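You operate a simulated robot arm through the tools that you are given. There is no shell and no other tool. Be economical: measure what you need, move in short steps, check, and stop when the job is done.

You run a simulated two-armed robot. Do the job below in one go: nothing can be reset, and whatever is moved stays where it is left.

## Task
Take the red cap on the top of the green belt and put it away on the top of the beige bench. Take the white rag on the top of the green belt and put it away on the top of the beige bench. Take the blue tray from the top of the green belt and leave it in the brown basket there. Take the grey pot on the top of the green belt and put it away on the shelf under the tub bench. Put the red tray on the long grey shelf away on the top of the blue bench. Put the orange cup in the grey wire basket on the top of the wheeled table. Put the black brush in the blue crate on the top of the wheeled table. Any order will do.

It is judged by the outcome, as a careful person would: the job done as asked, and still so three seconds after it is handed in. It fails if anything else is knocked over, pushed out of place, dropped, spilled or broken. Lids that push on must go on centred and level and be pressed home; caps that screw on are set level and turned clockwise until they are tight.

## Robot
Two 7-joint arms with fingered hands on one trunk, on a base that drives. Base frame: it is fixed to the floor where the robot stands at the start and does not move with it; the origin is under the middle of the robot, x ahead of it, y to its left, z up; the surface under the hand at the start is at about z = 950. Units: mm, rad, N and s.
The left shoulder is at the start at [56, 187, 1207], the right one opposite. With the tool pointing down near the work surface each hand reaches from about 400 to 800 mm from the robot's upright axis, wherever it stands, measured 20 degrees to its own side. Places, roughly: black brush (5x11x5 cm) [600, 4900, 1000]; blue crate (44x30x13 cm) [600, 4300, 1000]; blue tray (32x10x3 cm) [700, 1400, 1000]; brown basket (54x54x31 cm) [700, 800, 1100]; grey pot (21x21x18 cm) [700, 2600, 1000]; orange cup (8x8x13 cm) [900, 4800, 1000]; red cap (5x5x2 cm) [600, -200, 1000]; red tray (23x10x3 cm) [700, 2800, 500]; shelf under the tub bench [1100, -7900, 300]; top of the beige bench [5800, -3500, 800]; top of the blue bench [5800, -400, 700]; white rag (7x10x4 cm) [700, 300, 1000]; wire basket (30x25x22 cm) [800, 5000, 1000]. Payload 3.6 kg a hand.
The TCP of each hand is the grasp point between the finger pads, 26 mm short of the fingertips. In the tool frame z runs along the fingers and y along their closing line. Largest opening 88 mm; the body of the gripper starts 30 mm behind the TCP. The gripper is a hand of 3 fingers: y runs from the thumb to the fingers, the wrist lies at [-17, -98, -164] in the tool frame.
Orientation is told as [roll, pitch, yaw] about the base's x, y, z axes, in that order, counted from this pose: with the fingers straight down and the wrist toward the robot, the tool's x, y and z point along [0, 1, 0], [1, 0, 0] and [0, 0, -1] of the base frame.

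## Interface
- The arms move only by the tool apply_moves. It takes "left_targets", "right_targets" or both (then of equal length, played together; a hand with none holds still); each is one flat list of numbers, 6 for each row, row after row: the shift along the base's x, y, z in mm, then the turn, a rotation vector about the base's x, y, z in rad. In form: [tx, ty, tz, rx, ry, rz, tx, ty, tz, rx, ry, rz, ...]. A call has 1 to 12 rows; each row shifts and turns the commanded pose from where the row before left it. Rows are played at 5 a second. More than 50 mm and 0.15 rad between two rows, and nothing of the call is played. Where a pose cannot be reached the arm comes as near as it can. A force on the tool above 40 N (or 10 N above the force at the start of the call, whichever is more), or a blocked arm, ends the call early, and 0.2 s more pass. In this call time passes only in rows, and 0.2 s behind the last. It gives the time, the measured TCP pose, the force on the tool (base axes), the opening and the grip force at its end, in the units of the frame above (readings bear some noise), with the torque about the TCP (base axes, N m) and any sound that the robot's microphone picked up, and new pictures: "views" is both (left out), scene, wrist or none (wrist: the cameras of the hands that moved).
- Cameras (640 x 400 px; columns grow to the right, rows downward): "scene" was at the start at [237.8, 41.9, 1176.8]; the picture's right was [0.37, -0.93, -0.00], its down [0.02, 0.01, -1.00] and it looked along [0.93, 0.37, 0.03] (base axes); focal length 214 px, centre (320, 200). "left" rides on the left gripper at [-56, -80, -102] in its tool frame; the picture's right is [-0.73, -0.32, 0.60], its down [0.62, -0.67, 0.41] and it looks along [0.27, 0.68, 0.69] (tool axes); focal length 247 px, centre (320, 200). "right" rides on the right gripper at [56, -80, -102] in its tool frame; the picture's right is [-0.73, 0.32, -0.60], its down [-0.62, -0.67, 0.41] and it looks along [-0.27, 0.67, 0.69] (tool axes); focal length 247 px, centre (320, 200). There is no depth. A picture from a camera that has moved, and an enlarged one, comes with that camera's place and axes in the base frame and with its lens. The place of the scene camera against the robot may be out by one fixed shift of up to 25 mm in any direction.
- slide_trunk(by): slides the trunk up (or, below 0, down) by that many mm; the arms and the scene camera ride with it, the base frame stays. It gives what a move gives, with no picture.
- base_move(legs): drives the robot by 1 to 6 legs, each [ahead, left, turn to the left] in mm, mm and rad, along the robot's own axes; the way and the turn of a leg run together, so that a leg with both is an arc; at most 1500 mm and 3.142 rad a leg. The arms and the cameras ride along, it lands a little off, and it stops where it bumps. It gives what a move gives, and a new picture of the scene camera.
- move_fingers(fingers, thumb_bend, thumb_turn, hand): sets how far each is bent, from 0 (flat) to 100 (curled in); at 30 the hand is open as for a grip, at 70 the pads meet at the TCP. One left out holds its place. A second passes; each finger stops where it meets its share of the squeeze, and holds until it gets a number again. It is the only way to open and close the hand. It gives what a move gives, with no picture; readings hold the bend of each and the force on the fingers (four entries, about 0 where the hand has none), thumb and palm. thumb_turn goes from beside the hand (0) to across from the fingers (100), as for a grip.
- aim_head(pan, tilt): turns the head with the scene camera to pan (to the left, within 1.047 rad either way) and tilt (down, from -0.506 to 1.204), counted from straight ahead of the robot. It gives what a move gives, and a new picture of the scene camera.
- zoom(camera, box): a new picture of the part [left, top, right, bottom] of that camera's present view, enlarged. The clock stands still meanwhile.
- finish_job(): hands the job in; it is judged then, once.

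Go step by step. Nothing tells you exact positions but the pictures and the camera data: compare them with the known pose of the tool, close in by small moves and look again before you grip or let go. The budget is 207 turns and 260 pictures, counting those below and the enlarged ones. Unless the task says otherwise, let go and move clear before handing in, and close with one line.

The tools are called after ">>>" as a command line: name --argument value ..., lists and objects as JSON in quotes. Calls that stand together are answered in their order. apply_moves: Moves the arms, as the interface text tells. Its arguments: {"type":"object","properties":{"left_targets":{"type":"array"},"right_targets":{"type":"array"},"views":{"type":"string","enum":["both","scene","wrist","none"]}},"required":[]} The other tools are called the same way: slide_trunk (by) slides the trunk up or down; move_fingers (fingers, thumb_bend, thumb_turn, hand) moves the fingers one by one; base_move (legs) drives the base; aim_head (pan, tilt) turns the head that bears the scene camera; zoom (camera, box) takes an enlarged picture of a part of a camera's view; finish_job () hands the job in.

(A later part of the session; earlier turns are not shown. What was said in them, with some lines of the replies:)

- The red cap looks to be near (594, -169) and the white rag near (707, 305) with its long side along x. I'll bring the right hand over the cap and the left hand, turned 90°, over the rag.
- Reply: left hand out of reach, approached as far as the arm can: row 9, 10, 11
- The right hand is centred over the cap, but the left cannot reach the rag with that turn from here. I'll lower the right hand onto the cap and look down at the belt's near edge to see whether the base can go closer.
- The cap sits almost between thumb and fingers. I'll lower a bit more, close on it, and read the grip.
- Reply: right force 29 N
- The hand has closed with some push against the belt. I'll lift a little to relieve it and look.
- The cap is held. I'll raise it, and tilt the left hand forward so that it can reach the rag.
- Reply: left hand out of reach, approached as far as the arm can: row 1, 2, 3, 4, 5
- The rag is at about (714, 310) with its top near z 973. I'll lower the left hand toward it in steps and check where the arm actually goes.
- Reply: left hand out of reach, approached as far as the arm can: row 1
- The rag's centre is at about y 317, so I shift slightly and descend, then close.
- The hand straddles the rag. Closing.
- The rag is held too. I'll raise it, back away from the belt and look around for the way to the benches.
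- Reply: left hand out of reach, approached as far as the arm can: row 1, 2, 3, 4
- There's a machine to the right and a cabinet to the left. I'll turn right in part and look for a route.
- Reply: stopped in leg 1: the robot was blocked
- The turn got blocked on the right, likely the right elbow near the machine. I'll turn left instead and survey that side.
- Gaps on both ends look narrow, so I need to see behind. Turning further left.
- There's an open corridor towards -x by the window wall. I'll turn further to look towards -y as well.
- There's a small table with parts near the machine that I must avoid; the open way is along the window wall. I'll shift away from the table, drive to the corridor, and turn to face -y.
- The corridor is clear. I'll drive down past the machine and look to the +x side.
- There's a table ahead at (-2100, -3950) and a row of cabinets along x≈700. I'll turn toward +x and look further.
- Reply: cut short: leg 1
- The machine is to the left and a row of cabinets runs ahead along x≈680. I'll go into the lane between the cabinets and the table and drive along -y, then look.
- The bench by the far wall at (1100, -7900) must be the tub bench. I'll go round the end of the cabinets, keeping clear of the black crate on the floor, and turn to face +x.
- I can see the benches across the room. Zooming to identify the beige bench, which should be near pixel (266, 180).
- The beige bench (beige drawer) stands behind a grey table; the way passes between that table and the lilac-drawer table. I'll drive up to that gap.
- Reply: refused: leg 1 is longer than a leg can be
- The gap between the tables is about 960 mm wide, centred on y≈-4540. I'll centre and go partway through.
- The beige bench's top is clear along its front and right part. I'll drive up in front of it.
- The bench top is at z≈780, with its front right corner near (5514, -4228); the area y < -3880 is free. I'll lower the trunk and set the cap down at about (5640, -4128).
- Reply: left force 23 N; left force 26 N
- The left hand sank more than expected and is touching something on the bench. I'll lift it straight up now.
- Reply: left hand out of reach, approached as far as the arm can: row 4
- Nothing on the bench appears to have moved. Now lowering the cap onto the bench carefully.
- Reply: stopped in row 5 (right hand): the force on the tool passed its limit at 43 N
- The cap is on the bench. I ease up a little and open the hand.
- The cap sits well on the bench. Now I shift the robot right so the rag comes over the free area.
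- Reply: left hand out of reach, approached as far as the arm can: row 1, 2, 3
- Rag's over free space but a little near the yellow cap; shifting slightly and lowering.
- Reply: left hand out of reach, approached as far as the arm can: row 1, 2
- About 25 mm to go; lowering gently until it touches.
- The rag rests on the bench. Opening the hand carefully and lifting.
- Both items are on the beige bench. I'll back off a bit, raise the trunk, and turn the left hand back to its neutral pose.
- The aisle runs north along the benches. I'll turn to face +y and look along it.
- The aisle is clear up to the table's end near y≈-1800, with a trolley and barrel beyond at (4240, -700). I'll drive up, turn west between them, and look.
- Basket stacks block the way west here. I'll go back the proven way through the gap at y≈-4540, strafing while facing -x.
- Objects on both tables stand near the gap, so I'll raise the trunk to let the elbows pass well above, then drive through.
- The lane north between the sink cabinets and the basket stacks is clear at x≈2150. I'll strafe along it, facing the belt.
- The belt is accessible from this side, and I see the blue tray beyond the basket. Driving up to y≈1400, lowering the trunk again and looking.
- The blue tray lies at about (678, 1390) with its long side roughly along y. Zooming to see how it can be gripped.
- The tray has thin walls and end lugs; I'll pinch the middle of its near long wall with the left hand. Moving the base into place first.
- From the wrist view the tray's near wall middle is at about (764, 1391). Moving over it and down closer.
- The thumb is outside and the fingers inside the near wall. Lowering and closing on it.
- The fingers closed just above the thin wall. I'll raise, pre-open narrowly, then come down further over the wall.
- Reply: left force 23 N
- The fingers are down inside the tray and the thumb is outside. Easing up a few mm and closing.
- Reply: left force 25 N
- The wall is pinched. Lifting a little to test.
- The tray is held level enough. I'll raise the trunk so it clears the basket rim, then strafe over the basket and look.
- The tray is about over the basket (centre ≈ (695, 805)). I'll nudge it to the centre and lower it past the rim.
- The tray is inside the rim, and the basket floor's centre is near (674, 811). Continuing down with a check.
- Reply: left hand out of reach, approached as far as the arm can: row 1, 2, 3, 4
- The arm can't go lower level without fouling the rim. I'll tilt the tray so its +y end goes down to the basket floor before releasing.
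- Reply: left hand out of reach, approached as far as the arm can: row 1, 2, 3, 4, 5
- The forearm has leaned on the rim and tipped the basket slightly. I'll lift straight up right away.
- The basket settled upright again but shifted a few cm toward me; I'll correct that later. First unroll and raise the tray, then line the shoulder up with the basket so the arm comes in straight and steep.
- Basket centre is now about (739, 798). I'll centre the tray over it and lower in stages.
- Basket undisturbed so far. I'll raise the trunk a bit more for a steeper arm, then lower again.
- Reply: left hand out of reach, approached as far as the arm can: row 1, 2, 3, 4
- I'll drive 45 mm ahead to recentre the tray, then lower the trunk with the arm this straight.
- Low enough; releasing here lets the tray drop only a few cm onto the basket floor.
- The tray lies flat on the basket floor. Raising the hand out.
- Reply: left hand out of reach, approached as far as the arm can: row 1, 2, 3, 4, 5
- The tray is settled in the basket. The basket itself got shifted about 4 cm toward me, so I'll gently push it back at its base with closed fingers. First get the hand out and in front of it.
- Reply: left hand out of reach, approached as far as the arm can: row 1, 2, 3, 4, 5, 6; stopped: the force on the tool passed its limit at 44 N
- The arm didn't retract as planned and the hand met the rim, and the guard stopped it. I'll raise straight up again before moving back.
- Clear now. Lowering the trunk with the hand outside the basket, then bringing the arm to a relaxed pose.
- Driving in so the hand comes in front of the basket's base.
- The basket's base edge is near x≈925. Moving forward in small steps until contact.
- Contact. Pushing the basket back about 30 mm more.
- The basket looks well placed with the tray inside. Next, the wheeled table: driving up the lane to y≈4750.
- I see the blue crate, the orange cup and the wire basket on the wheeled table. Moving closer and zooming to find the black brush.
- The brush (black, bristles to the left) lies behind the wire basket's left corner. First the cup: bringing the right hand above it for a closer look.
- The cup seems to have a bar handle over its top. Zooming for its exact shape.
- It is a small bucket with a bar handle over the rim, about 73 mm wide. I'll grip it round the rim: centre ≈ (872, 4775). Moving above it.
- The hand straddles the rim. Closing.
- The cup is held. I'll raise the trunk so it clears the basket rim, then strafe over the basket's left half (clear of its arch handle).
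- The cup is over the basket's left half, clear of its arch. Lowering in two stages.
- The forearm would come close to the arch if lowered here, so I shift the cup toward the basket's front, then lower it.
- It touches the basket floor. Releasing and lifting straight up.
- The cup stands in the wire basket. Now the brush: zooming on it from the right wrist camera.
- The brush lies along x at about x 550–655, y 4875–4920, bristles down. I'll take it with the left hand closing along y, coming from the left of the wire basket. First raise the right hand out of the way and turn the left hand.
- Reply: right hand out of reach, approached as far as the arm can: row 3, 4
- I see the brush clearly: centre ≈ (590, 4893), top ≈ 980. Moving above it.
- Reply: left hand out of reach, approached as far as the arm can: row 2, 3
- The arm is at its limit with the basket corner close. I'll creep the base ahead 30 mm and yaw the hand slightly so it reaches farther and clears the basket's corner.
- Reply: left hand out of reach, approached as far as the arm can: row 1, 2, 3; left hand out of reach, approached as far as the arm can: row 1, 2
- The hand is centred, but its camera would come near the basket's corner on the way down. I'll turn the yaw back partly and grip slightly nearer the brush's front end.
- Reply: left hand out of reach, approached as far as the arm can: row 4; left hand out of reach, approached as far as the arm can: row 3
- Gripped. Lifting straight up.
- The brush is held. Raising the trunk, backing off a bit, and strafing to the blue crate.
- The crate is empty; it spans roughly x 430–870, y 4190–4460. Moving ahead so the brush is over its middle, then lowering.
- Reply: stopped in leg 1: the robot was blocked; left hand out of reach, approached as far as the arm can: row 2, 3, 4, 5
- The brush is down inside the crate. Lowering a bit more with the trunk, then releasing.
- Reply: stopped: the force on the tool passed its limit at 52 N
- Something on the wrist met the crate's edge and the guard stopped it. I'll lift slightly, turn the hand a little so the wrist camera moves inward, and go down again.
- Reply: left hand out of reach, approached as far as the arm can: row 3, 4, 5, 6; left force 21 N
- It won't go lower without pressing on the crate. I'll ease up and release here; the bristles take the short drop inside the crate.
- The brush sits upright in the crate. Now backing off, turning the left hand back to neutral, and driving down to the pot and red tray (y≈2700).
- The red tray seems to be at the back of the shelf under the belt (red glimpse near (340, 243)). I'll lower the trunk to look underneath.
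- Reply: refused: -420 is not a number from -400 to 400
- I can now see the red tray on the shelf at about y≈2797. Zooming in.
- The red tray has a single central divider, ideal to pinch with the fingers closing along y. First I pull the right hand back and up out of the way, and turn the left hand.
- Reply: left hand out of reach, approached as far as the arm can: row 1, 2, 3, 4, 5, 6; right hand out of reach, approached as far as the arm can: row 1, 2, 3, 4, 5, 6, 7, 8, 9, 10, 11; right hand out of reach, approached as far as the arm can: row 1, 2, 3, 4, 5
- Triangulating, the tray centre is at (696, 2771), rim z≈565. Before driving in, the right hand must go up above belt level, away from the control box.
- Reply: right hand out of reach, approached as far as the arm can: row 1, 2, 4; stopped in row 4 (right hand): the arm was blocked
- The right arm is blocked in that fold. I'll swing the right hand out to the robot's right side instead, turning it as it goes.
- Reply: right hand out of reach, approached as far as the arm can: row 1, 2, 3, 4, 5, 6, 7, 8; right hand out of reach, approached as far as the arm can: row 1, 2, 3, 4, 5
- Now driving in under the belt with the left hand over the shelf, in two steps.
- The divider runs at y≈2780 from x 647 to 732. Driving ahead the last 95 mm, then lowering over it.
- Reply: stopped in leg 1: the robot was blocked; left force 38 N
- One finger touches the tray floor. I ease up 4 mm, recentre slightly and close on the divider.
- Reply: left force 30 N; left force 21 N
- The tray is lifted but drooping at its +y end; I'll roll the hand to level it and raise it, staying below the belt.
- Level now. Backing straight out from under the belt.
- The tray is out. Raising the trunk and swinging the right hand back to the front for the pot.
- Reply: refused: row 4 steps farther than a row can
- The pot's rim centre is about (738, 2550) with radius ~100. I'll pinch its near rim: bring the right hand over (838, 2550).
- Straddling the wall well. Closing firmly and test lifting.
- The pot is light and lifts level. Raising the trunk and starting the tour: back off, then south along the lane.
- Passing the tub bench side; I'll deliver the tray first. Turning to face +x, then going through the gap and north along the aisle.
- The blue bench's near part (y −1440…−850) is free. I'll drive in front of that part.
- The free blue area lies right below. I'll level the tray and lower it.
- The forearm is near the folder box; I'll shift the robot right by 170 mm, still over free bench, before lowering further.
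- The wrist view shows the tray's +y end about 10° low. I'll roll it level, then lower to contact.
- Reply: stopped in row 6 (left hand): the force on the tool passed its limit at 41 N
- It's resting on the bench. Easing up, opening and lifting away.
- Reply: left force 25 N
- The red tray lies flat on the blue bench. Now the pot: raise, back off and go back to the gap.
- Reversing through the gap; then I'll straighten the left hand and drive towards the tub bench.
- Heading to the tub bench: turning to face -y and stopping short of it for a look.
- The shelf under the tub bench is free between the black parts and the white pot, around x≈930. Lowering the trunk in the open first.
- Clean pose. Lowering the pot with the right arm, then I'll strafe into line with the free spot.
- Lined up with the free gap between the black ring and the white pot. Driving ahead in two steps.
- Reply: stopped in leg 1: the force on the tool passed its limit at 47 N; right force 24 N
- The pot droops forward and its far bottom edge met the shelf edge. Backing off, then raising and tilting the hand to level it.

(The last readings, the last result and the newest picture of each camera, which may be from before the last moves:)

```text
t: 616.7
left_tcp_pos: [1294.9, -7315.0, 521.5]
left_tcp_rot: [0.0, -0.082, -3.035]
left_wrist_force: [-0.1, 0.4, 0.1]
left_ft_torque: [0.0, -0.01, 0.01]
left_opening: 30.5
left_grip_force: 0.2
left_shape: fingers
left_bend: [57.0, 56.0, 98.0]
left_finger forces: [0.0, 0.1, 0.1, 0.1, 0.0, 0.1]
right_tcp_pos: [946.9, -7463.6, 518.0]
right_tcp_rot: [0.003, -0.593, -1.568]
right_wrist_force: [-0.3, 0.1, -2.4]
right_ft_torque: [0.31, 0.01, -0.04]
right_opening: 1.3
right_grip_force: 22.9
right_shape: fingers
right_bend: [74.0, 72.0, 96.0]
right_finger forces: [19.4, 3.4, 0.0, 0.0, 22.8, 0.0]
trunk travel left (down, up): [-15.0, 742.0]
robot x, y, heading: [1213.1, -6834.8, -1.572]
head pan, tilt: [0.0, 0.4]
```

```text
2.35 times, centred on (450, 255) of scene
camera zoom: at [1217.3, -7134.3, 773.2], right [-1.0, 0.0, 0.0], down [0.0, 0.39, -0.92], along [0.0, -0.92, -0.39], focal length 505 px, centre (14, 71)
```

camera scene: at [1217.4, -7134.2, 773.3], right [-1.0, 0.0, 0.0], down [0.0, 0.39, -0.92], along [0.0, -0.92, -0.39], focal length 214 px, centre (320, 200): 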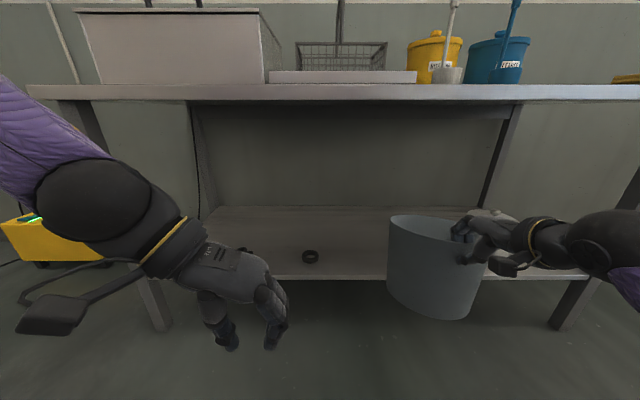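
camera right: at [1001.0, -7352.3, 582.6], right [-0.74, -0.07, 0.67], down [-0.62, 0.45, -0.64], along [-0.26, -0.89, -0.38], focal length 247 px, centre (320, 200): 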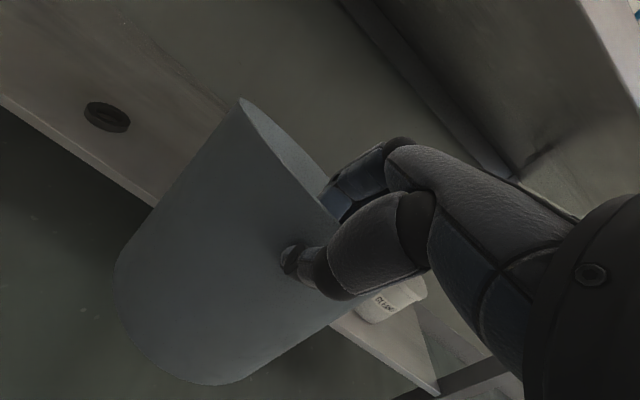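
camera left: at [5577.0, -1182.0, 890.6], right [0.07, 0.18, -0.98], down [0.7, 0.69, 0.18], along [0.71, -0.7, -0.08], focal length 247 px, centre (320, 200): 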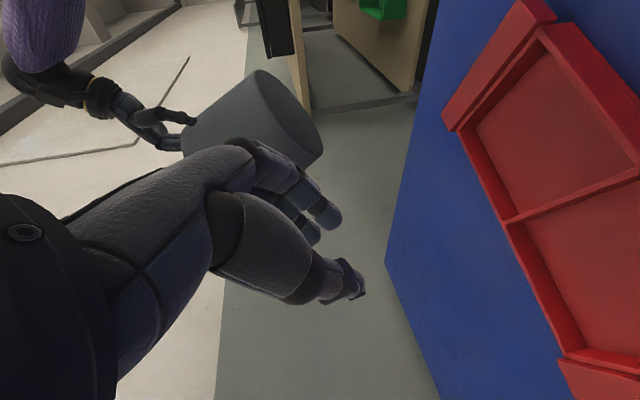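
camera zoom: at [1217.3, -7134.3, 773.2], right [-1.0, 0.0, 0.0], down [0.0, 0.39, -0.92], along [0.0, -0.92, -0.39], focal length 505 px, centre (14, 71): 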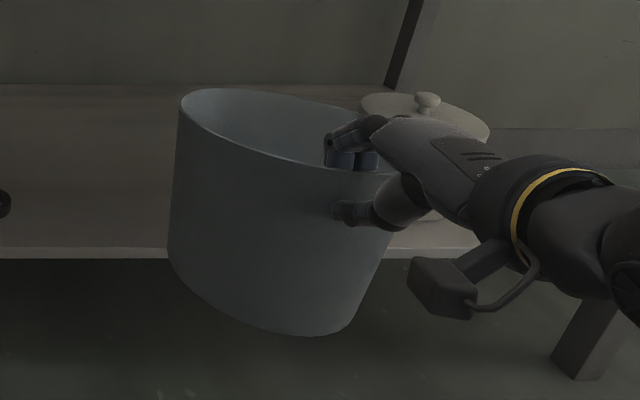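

Nearly level now. Driving in over the shelf with ample height.

>>> base_move --legs '[[285, 0, 0]]'

>>> zoom --camera "right" --box '[0, 0, 640, 400]'

```text
t: 618.7
left_tcp_pos: [1294.4, -7596.1, 523.1]
left_tcp_rot: [0.002, -0.082, -3.033]
left_wrist_force: [0.4, 0.3, -1.2]
left_ft_torque: [-0.03, -0.03, 0.01]
left_opening: 30.1
left_grip_force: 0.1
left_shape: fingers
left_bend: [57.0, 56.0, 98.0]
left_finger forces: [0.0, 0.0, 0.1, 0.0, 0.0, 0.0]
right_tcp_pos: [947.7, -7749.4, 519.1]
right_tcp_rot: [0.003, -0.595, -1.568]
right_wrist_force: [-1.1, 0.4, -3.5]
right_ft_torque: [0.25, -0.02, 0.02]
right_opening: 1.4
right_grip_force: 22.2
right_shape: fingers
right_bend: [74.0, 72.0, 96.0]
right_finger forces: [19.0, 3.6, 0.1, 0.0, 22.5, 0.1]
trunk travel left (down, up): [-15.0, 742.0]
robot x, y, heading: [1213.2, -7120.0, -1.572]
head pan, tilt: [0.0, 0.4]
camera scene: at [1217.3, -7417.6, 774.3], right [-1.0, 0.0, 0.0], down [0.0, 0.39, -0.92], along [0.0, -0.92, -0.39], focal length 214 px, centre (320, 200)
```

scene: 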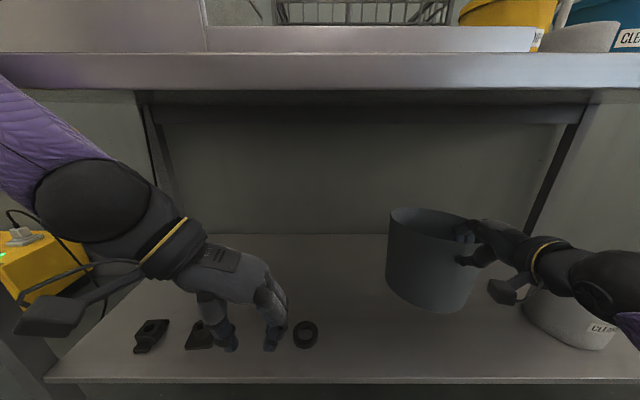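

```text
1.00 times, centred on (320, 200) of right (not enlarged: the box is as wide or as high as the picture)
camera zoom: at [1001.4, -7626.5, 559.7], right [-0.74, 0.07, 0.67], down [-0.62, 0.32, -0.71], along [-0.26, -0.95, -0.19], focal length 247 px, centre (320, 200)
```

zoom: 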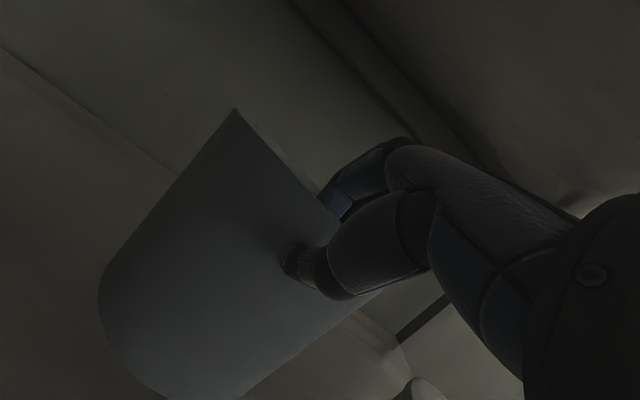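

Over the shelf. Lowering partway and checking clearance to the white pot.

>>> apply_moves --right_targets '[0, 0, -30, 0, 0, 0, 0, 0, -30, 0, 0, 0, 0, 0, -25, 0, 0, 0]' --views "scene"

```text
t: 619.5
left_tcp_pos: [1294.2, -7597.6, 523.7]
left_tcp_rot: [0.002, -0.082, -3.033]
left_wrist_force: [-0.5, -0.2, 0.0]
left_ft_torque: [-0.02, 0.01, -0.02]
left_opening: 30.5
left_grip_force: 0.1
left_shape: fingers
left_bend: [57.0, 56.0, 98.0]
left_finger forces: [0.1, 0.1, 0.1, 0.0, 0.1, 0.0]
right_tcp_pos: [947.3, -7749.4, 434.0]
right_tcp_rot: [0.003, -0.595, -1.571]
right_wrist_force: [0.4, 0.0, -1.5]
right_ft_torque: [0.21, 0.07, -0.01]
right_opening: 0.8
right_grip_force: 19.6
right_shape: fingers
right_bend: [74.0, 72.0, 96.0]
right_finger forces: [16.6, 3.1, 0.0, 0.0, 19.8, 0.1]
trunk travel left (down, up): [-15.0, 742.0]
robot x, y, heading: [1209.9, -7119.5, -1.571]
head pan, tilt: [0.0, 0.4]
camera scene: at [1217.1, -7417.8, 774.2], right [-1.0, 0.0, 0.0], down [0.0, 0.39, -0.92], along [0.0, -0.92, -0.39], focal length 214 px, centre (320, 200)
```

scene: 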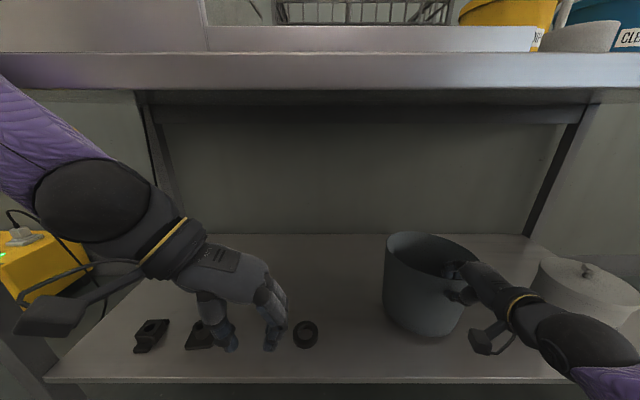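

>>> apply_moves --right_targets '[0, 0, -12, 0, 0, 0, 0, 0, -10, 0, 0, 0, 0, 0, -8, 0, 0, 0, 0, 0, -5, 0, 0, 0]' --views "none"

>>> zoom --camera "scene" --box '[340, 200, 640, 390]'

```text
t: 620.5
left_tcp_pos: [1293.0, -7598.1, 523.6]
left_tcp_rot: [0.003, -0.084, -3.035]
left_wrist_force: [-0.1, 0.5, 0.6]
left_ft_torque: [0.01, -0.01, 0.0]
left_opening: 30.4
left_grip_force: 0.0
left_shape: fingers
left_bend: [57.0, 56.0, 98.0]
left_finger forces: [0.0, 0.0, 0.0, 0.0, 0.1, 0.0]
right_tcp_pos: [947.5, -7751.7, 401.1]
right_tcp_rot: [0.002, -0.6, -1.569]
right_wrist_force: [0.6, 2.2, 19.1]
right_ft_torque: [0.01, -0.14, 0.0]
right_opening: 0.1
right_grip_force: 23.6
right_shape: fingers
right_bend: [74.0, 79.0, 96.0]
right_finger forces: [18.9, 5.2, 0.1, 0.1, 24.0, 0.0]
trunk travel left (down, up): [-15.0, 742.0]
robot x, y, heading: [1214.2, -7121.4, -1.571]
head pan, tilt: [0.0, 0.4]
```

```text
2.11 times, centred on (490, 295) of scene
camera zoom: at [1217.5, -7417.7, 774.5], right [-1.0, 0.0, 0.0], down [0.0, 0.39, -0.92], along [0.0, -0.92, -0.39], focal length 452 px, centre (-38, 0)
```

zoom: 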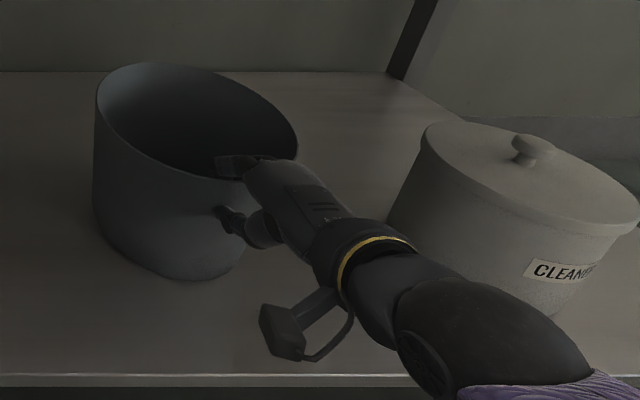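

The pot stands on the shelf. Easing up, releasing, then raising the hand straight out of the rim.

>>> apply_moves --right_targets '[0, 0, 3, 0, 0, 0]' --views "none"

>>> move_fingers --hand "right" --fingers 55 --thumb_bend 50

>>> zoom --camera "scene" --box '[340, 200, 640, 390]'

```text
t: 620.9
left_tcp_pos: [1293.9, -7597.5, 523.9]
left_tcp_rot: [0.004, -0.083, -3.033]
left_wrist_force: [0.1, -0.5, 0.7]
left_ft_torque: [-0.04, 0.02, 0.0]
left_opening: 30.2
left_grip_force: 0.0
left_shape: fingers
left_bend: [57.0, 56.0, 98.0]
left_finger forces: [0.0, 0.1, 0.1, 0.0, 0.1, 0.0]
right_tcp_pos: [948.0, -7749.9, 401.4]
right_tcp_rot: [0.003, -0.595, -1.569]
right_wrist_force: [1.2, 1.5, 13.7]
right_ft_torque: [0.04, -0.13, 0.01]
right_opening: 0.0
right_grip_force: 22.7
right_shape: fingers
right_bend: [74.0, 78.0, 96.0]
right_finger forces: [18.2, 5.1, 0.0, 0.0, 22.8, 0.0]
trunk travel left (down, up): [-15.0, 742.0]
robot x, y, heading: [1212.7, -7118.9, -1.566]
head pan, tilt: [0.0, 0.4]
```

```text
t: 621.9
left_tcp_pos: [1295.4, -7596.3, 524.0]
left_tcp_rot: [0.002, -0.082, -3.033]
left_wrist_force: [-0.5, 0.5, -0.3]
left_ft_torque: [0.01, -0.01, -0.03]
left_opening: 30.5
left_grip_force: 0.0
left_shape: fingers
left_bend: [57.0, 56.0, 98.0]
left_finger forces: [0.0, 0.0, 0.0, 0.0, 0.0, 0.0]
right_tcp_pos: [947.5, -7749.3, 401.7]
right_tcp_rot: [0.004, -0.594, -1.568]
right_wrist_force: [0.1, -0.1, -0.7]
right_ft_torque: [-0.03, -0.03, 0.0]
right_opening: 39.2
right_grip_force: 0.0
right_shape: fingers
right_bend: [55.0, 50.0, 97.0]
right_finger forces: [0.0, 0.0, 0.1, 0.1, 0.0, 0.0]
trunk travel left (down, up): [-15.0, 742.0]
robot x, y, heading: [1209.5, -7124.6, -1.57]
head pan, tilt: [0.0, 0.4]
```

```text
2.11 times, centred on (490, 295) of scene
camera zoom: at [1217.2, -7417.7, 774.3], right [-1.0, 0.0, 0.0], down [0.0, 0.39, -0.92], along [0.0, -0.92, -0.39], focal length 452 px, centre (-38, 0)
```

zoom: 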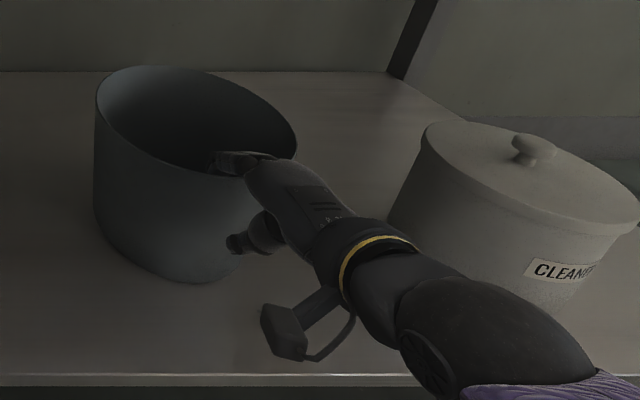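

The pot stands upright. Withdrawing along the fingers' own axis, up and back.

>>> apply_moves --right_targets '[0, 8, 12, 0, 0, 0, 0, 14, 20, 0, 0, 0, 0, 14, 20, 0, 0, 0, 0, 14, 20, 0, 0, 0, 0, 14, 20, 0, 0, 0]' --views "scene"

```text
t: 623.1
left_tcp_pos: [1295.2, -7597.5, 524.4]
left_tcp_rot: [0.0, -0.082, -3.034]
left_wrist_force: [0.3, -0.7, -0.3]
left_ft_torque: [-0.02, -0.03, 0.0]
left_opening: 30.0
left_grip_force: 0.0
left_shape: fingers
left_bend: [57.0, 56.0, 98.0]
left_finger forces: [0.0, 0.1, 0.1, 0.0, 0.0, 0.0]
right_tcp_pos: [946.2, -7684.2, 494.9]
right_tcp_rot: [0.002, -0.596, -1.568]
right_wrist_force: [0.4, 0.2, -0.6]
right_ft_torque: [-0.02, 0.0, 0.04]
right_opening: 39.6
right_grip_force: 0.1
right_shape: fingers
right_bend: [55.0, 50.0, 97.0]
right_finger forces: [0.0, 0.0, 0.0, 0.1, 0.0, 0.1]
trunk travel left (down, up): [-15.0, 742.0]
robot x, y, heading: [1215.8, -7121.5, -1.572]
head pan, tilt: [0.0, 0.4]
camera scene: at [1217.2, -7417.7, 774.3], right [-1.0, 0.0, 0.0], down [0.0, 0.39, -0.92], along [0.0, -0.92, -0.39], focal length 214 px, centre (320, 200)
```

scene: 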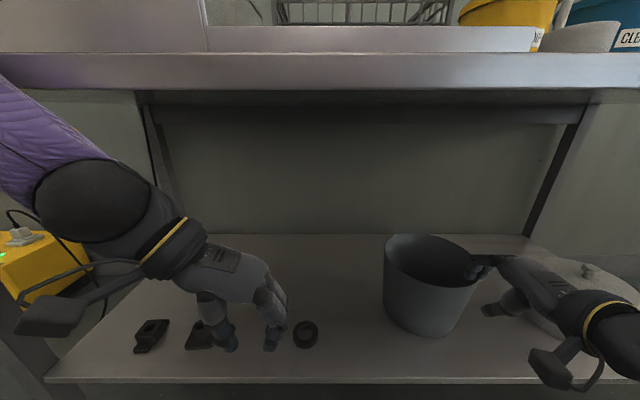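

Clear of the rim. Backing straight out and taking a last look.

>>> base_move --legs '[[-400, 0, 0]]'

```text
t: 625.6
left_tcp_pos: [1294.1, -7195.4, 522.0]
left_tcp_rot: [0.0, -0.081, -3.035]
left_wrist_force: [0.1, -0.2, -0.2]
left_ft_torque: [-0.02, -0.03, 0.0]
left_opening: 30.3
left_grip_force: 0.1
left_shape: fingers
left_bend: [57.0, 56.0, 98.0]
left_finger forces: [0.0, 0.0, 0.0, 0.1, 0.0, 0.0]
right_tcp_pos: [946.8, -7282.4, 492.5]
right_tcp_rot: [0.005, -0.593, -1.569]
right_wrist_force: [-0.2, 0.0, 0.3]
right_ft_torque: [0.01, 0.0, 0.02]
right_opening: 39.6
right_grip_force: 0.1
right_shape: fingers
right_bend: [55.0, 50.0, 97.0]
right_finger forces: [0.1, 0.0, 0.1, 0.1, 0.1, 0.0]
trunk travel left (down, up): [-15.0, 742.0]
robot x, y, heading: [1214.7, -6714.1, -1.57]
head pan, tilt: [0.0, 0.4]
camera scene: at [1217.4, -7015.9, 773.3], right [-1.0, 0.0, 0.0], down [0.0, 0.39, -0.92], along [0.0, -0.92, -0.39], focal length 214 px, centre (320, 200)
```

scene: 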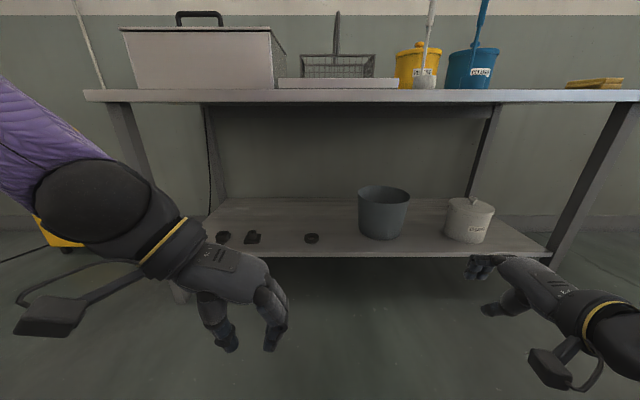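

The pot stands upright on the shelf under the tub bench. All seven items are placed and both hands are empty and clear, so I'm handing in.

>>> finish_job

```text
The job is handed in.
```

All seven items are where you asked, and the job is handed in. While I was placing the blue tray, my arm tipped the brown basket and moved it about 4 cm. I pushed it back by eye, so it may not stand exactly where it did. The blue tray and the black brush fell the last few centimetres into their containers, and both landed flat.
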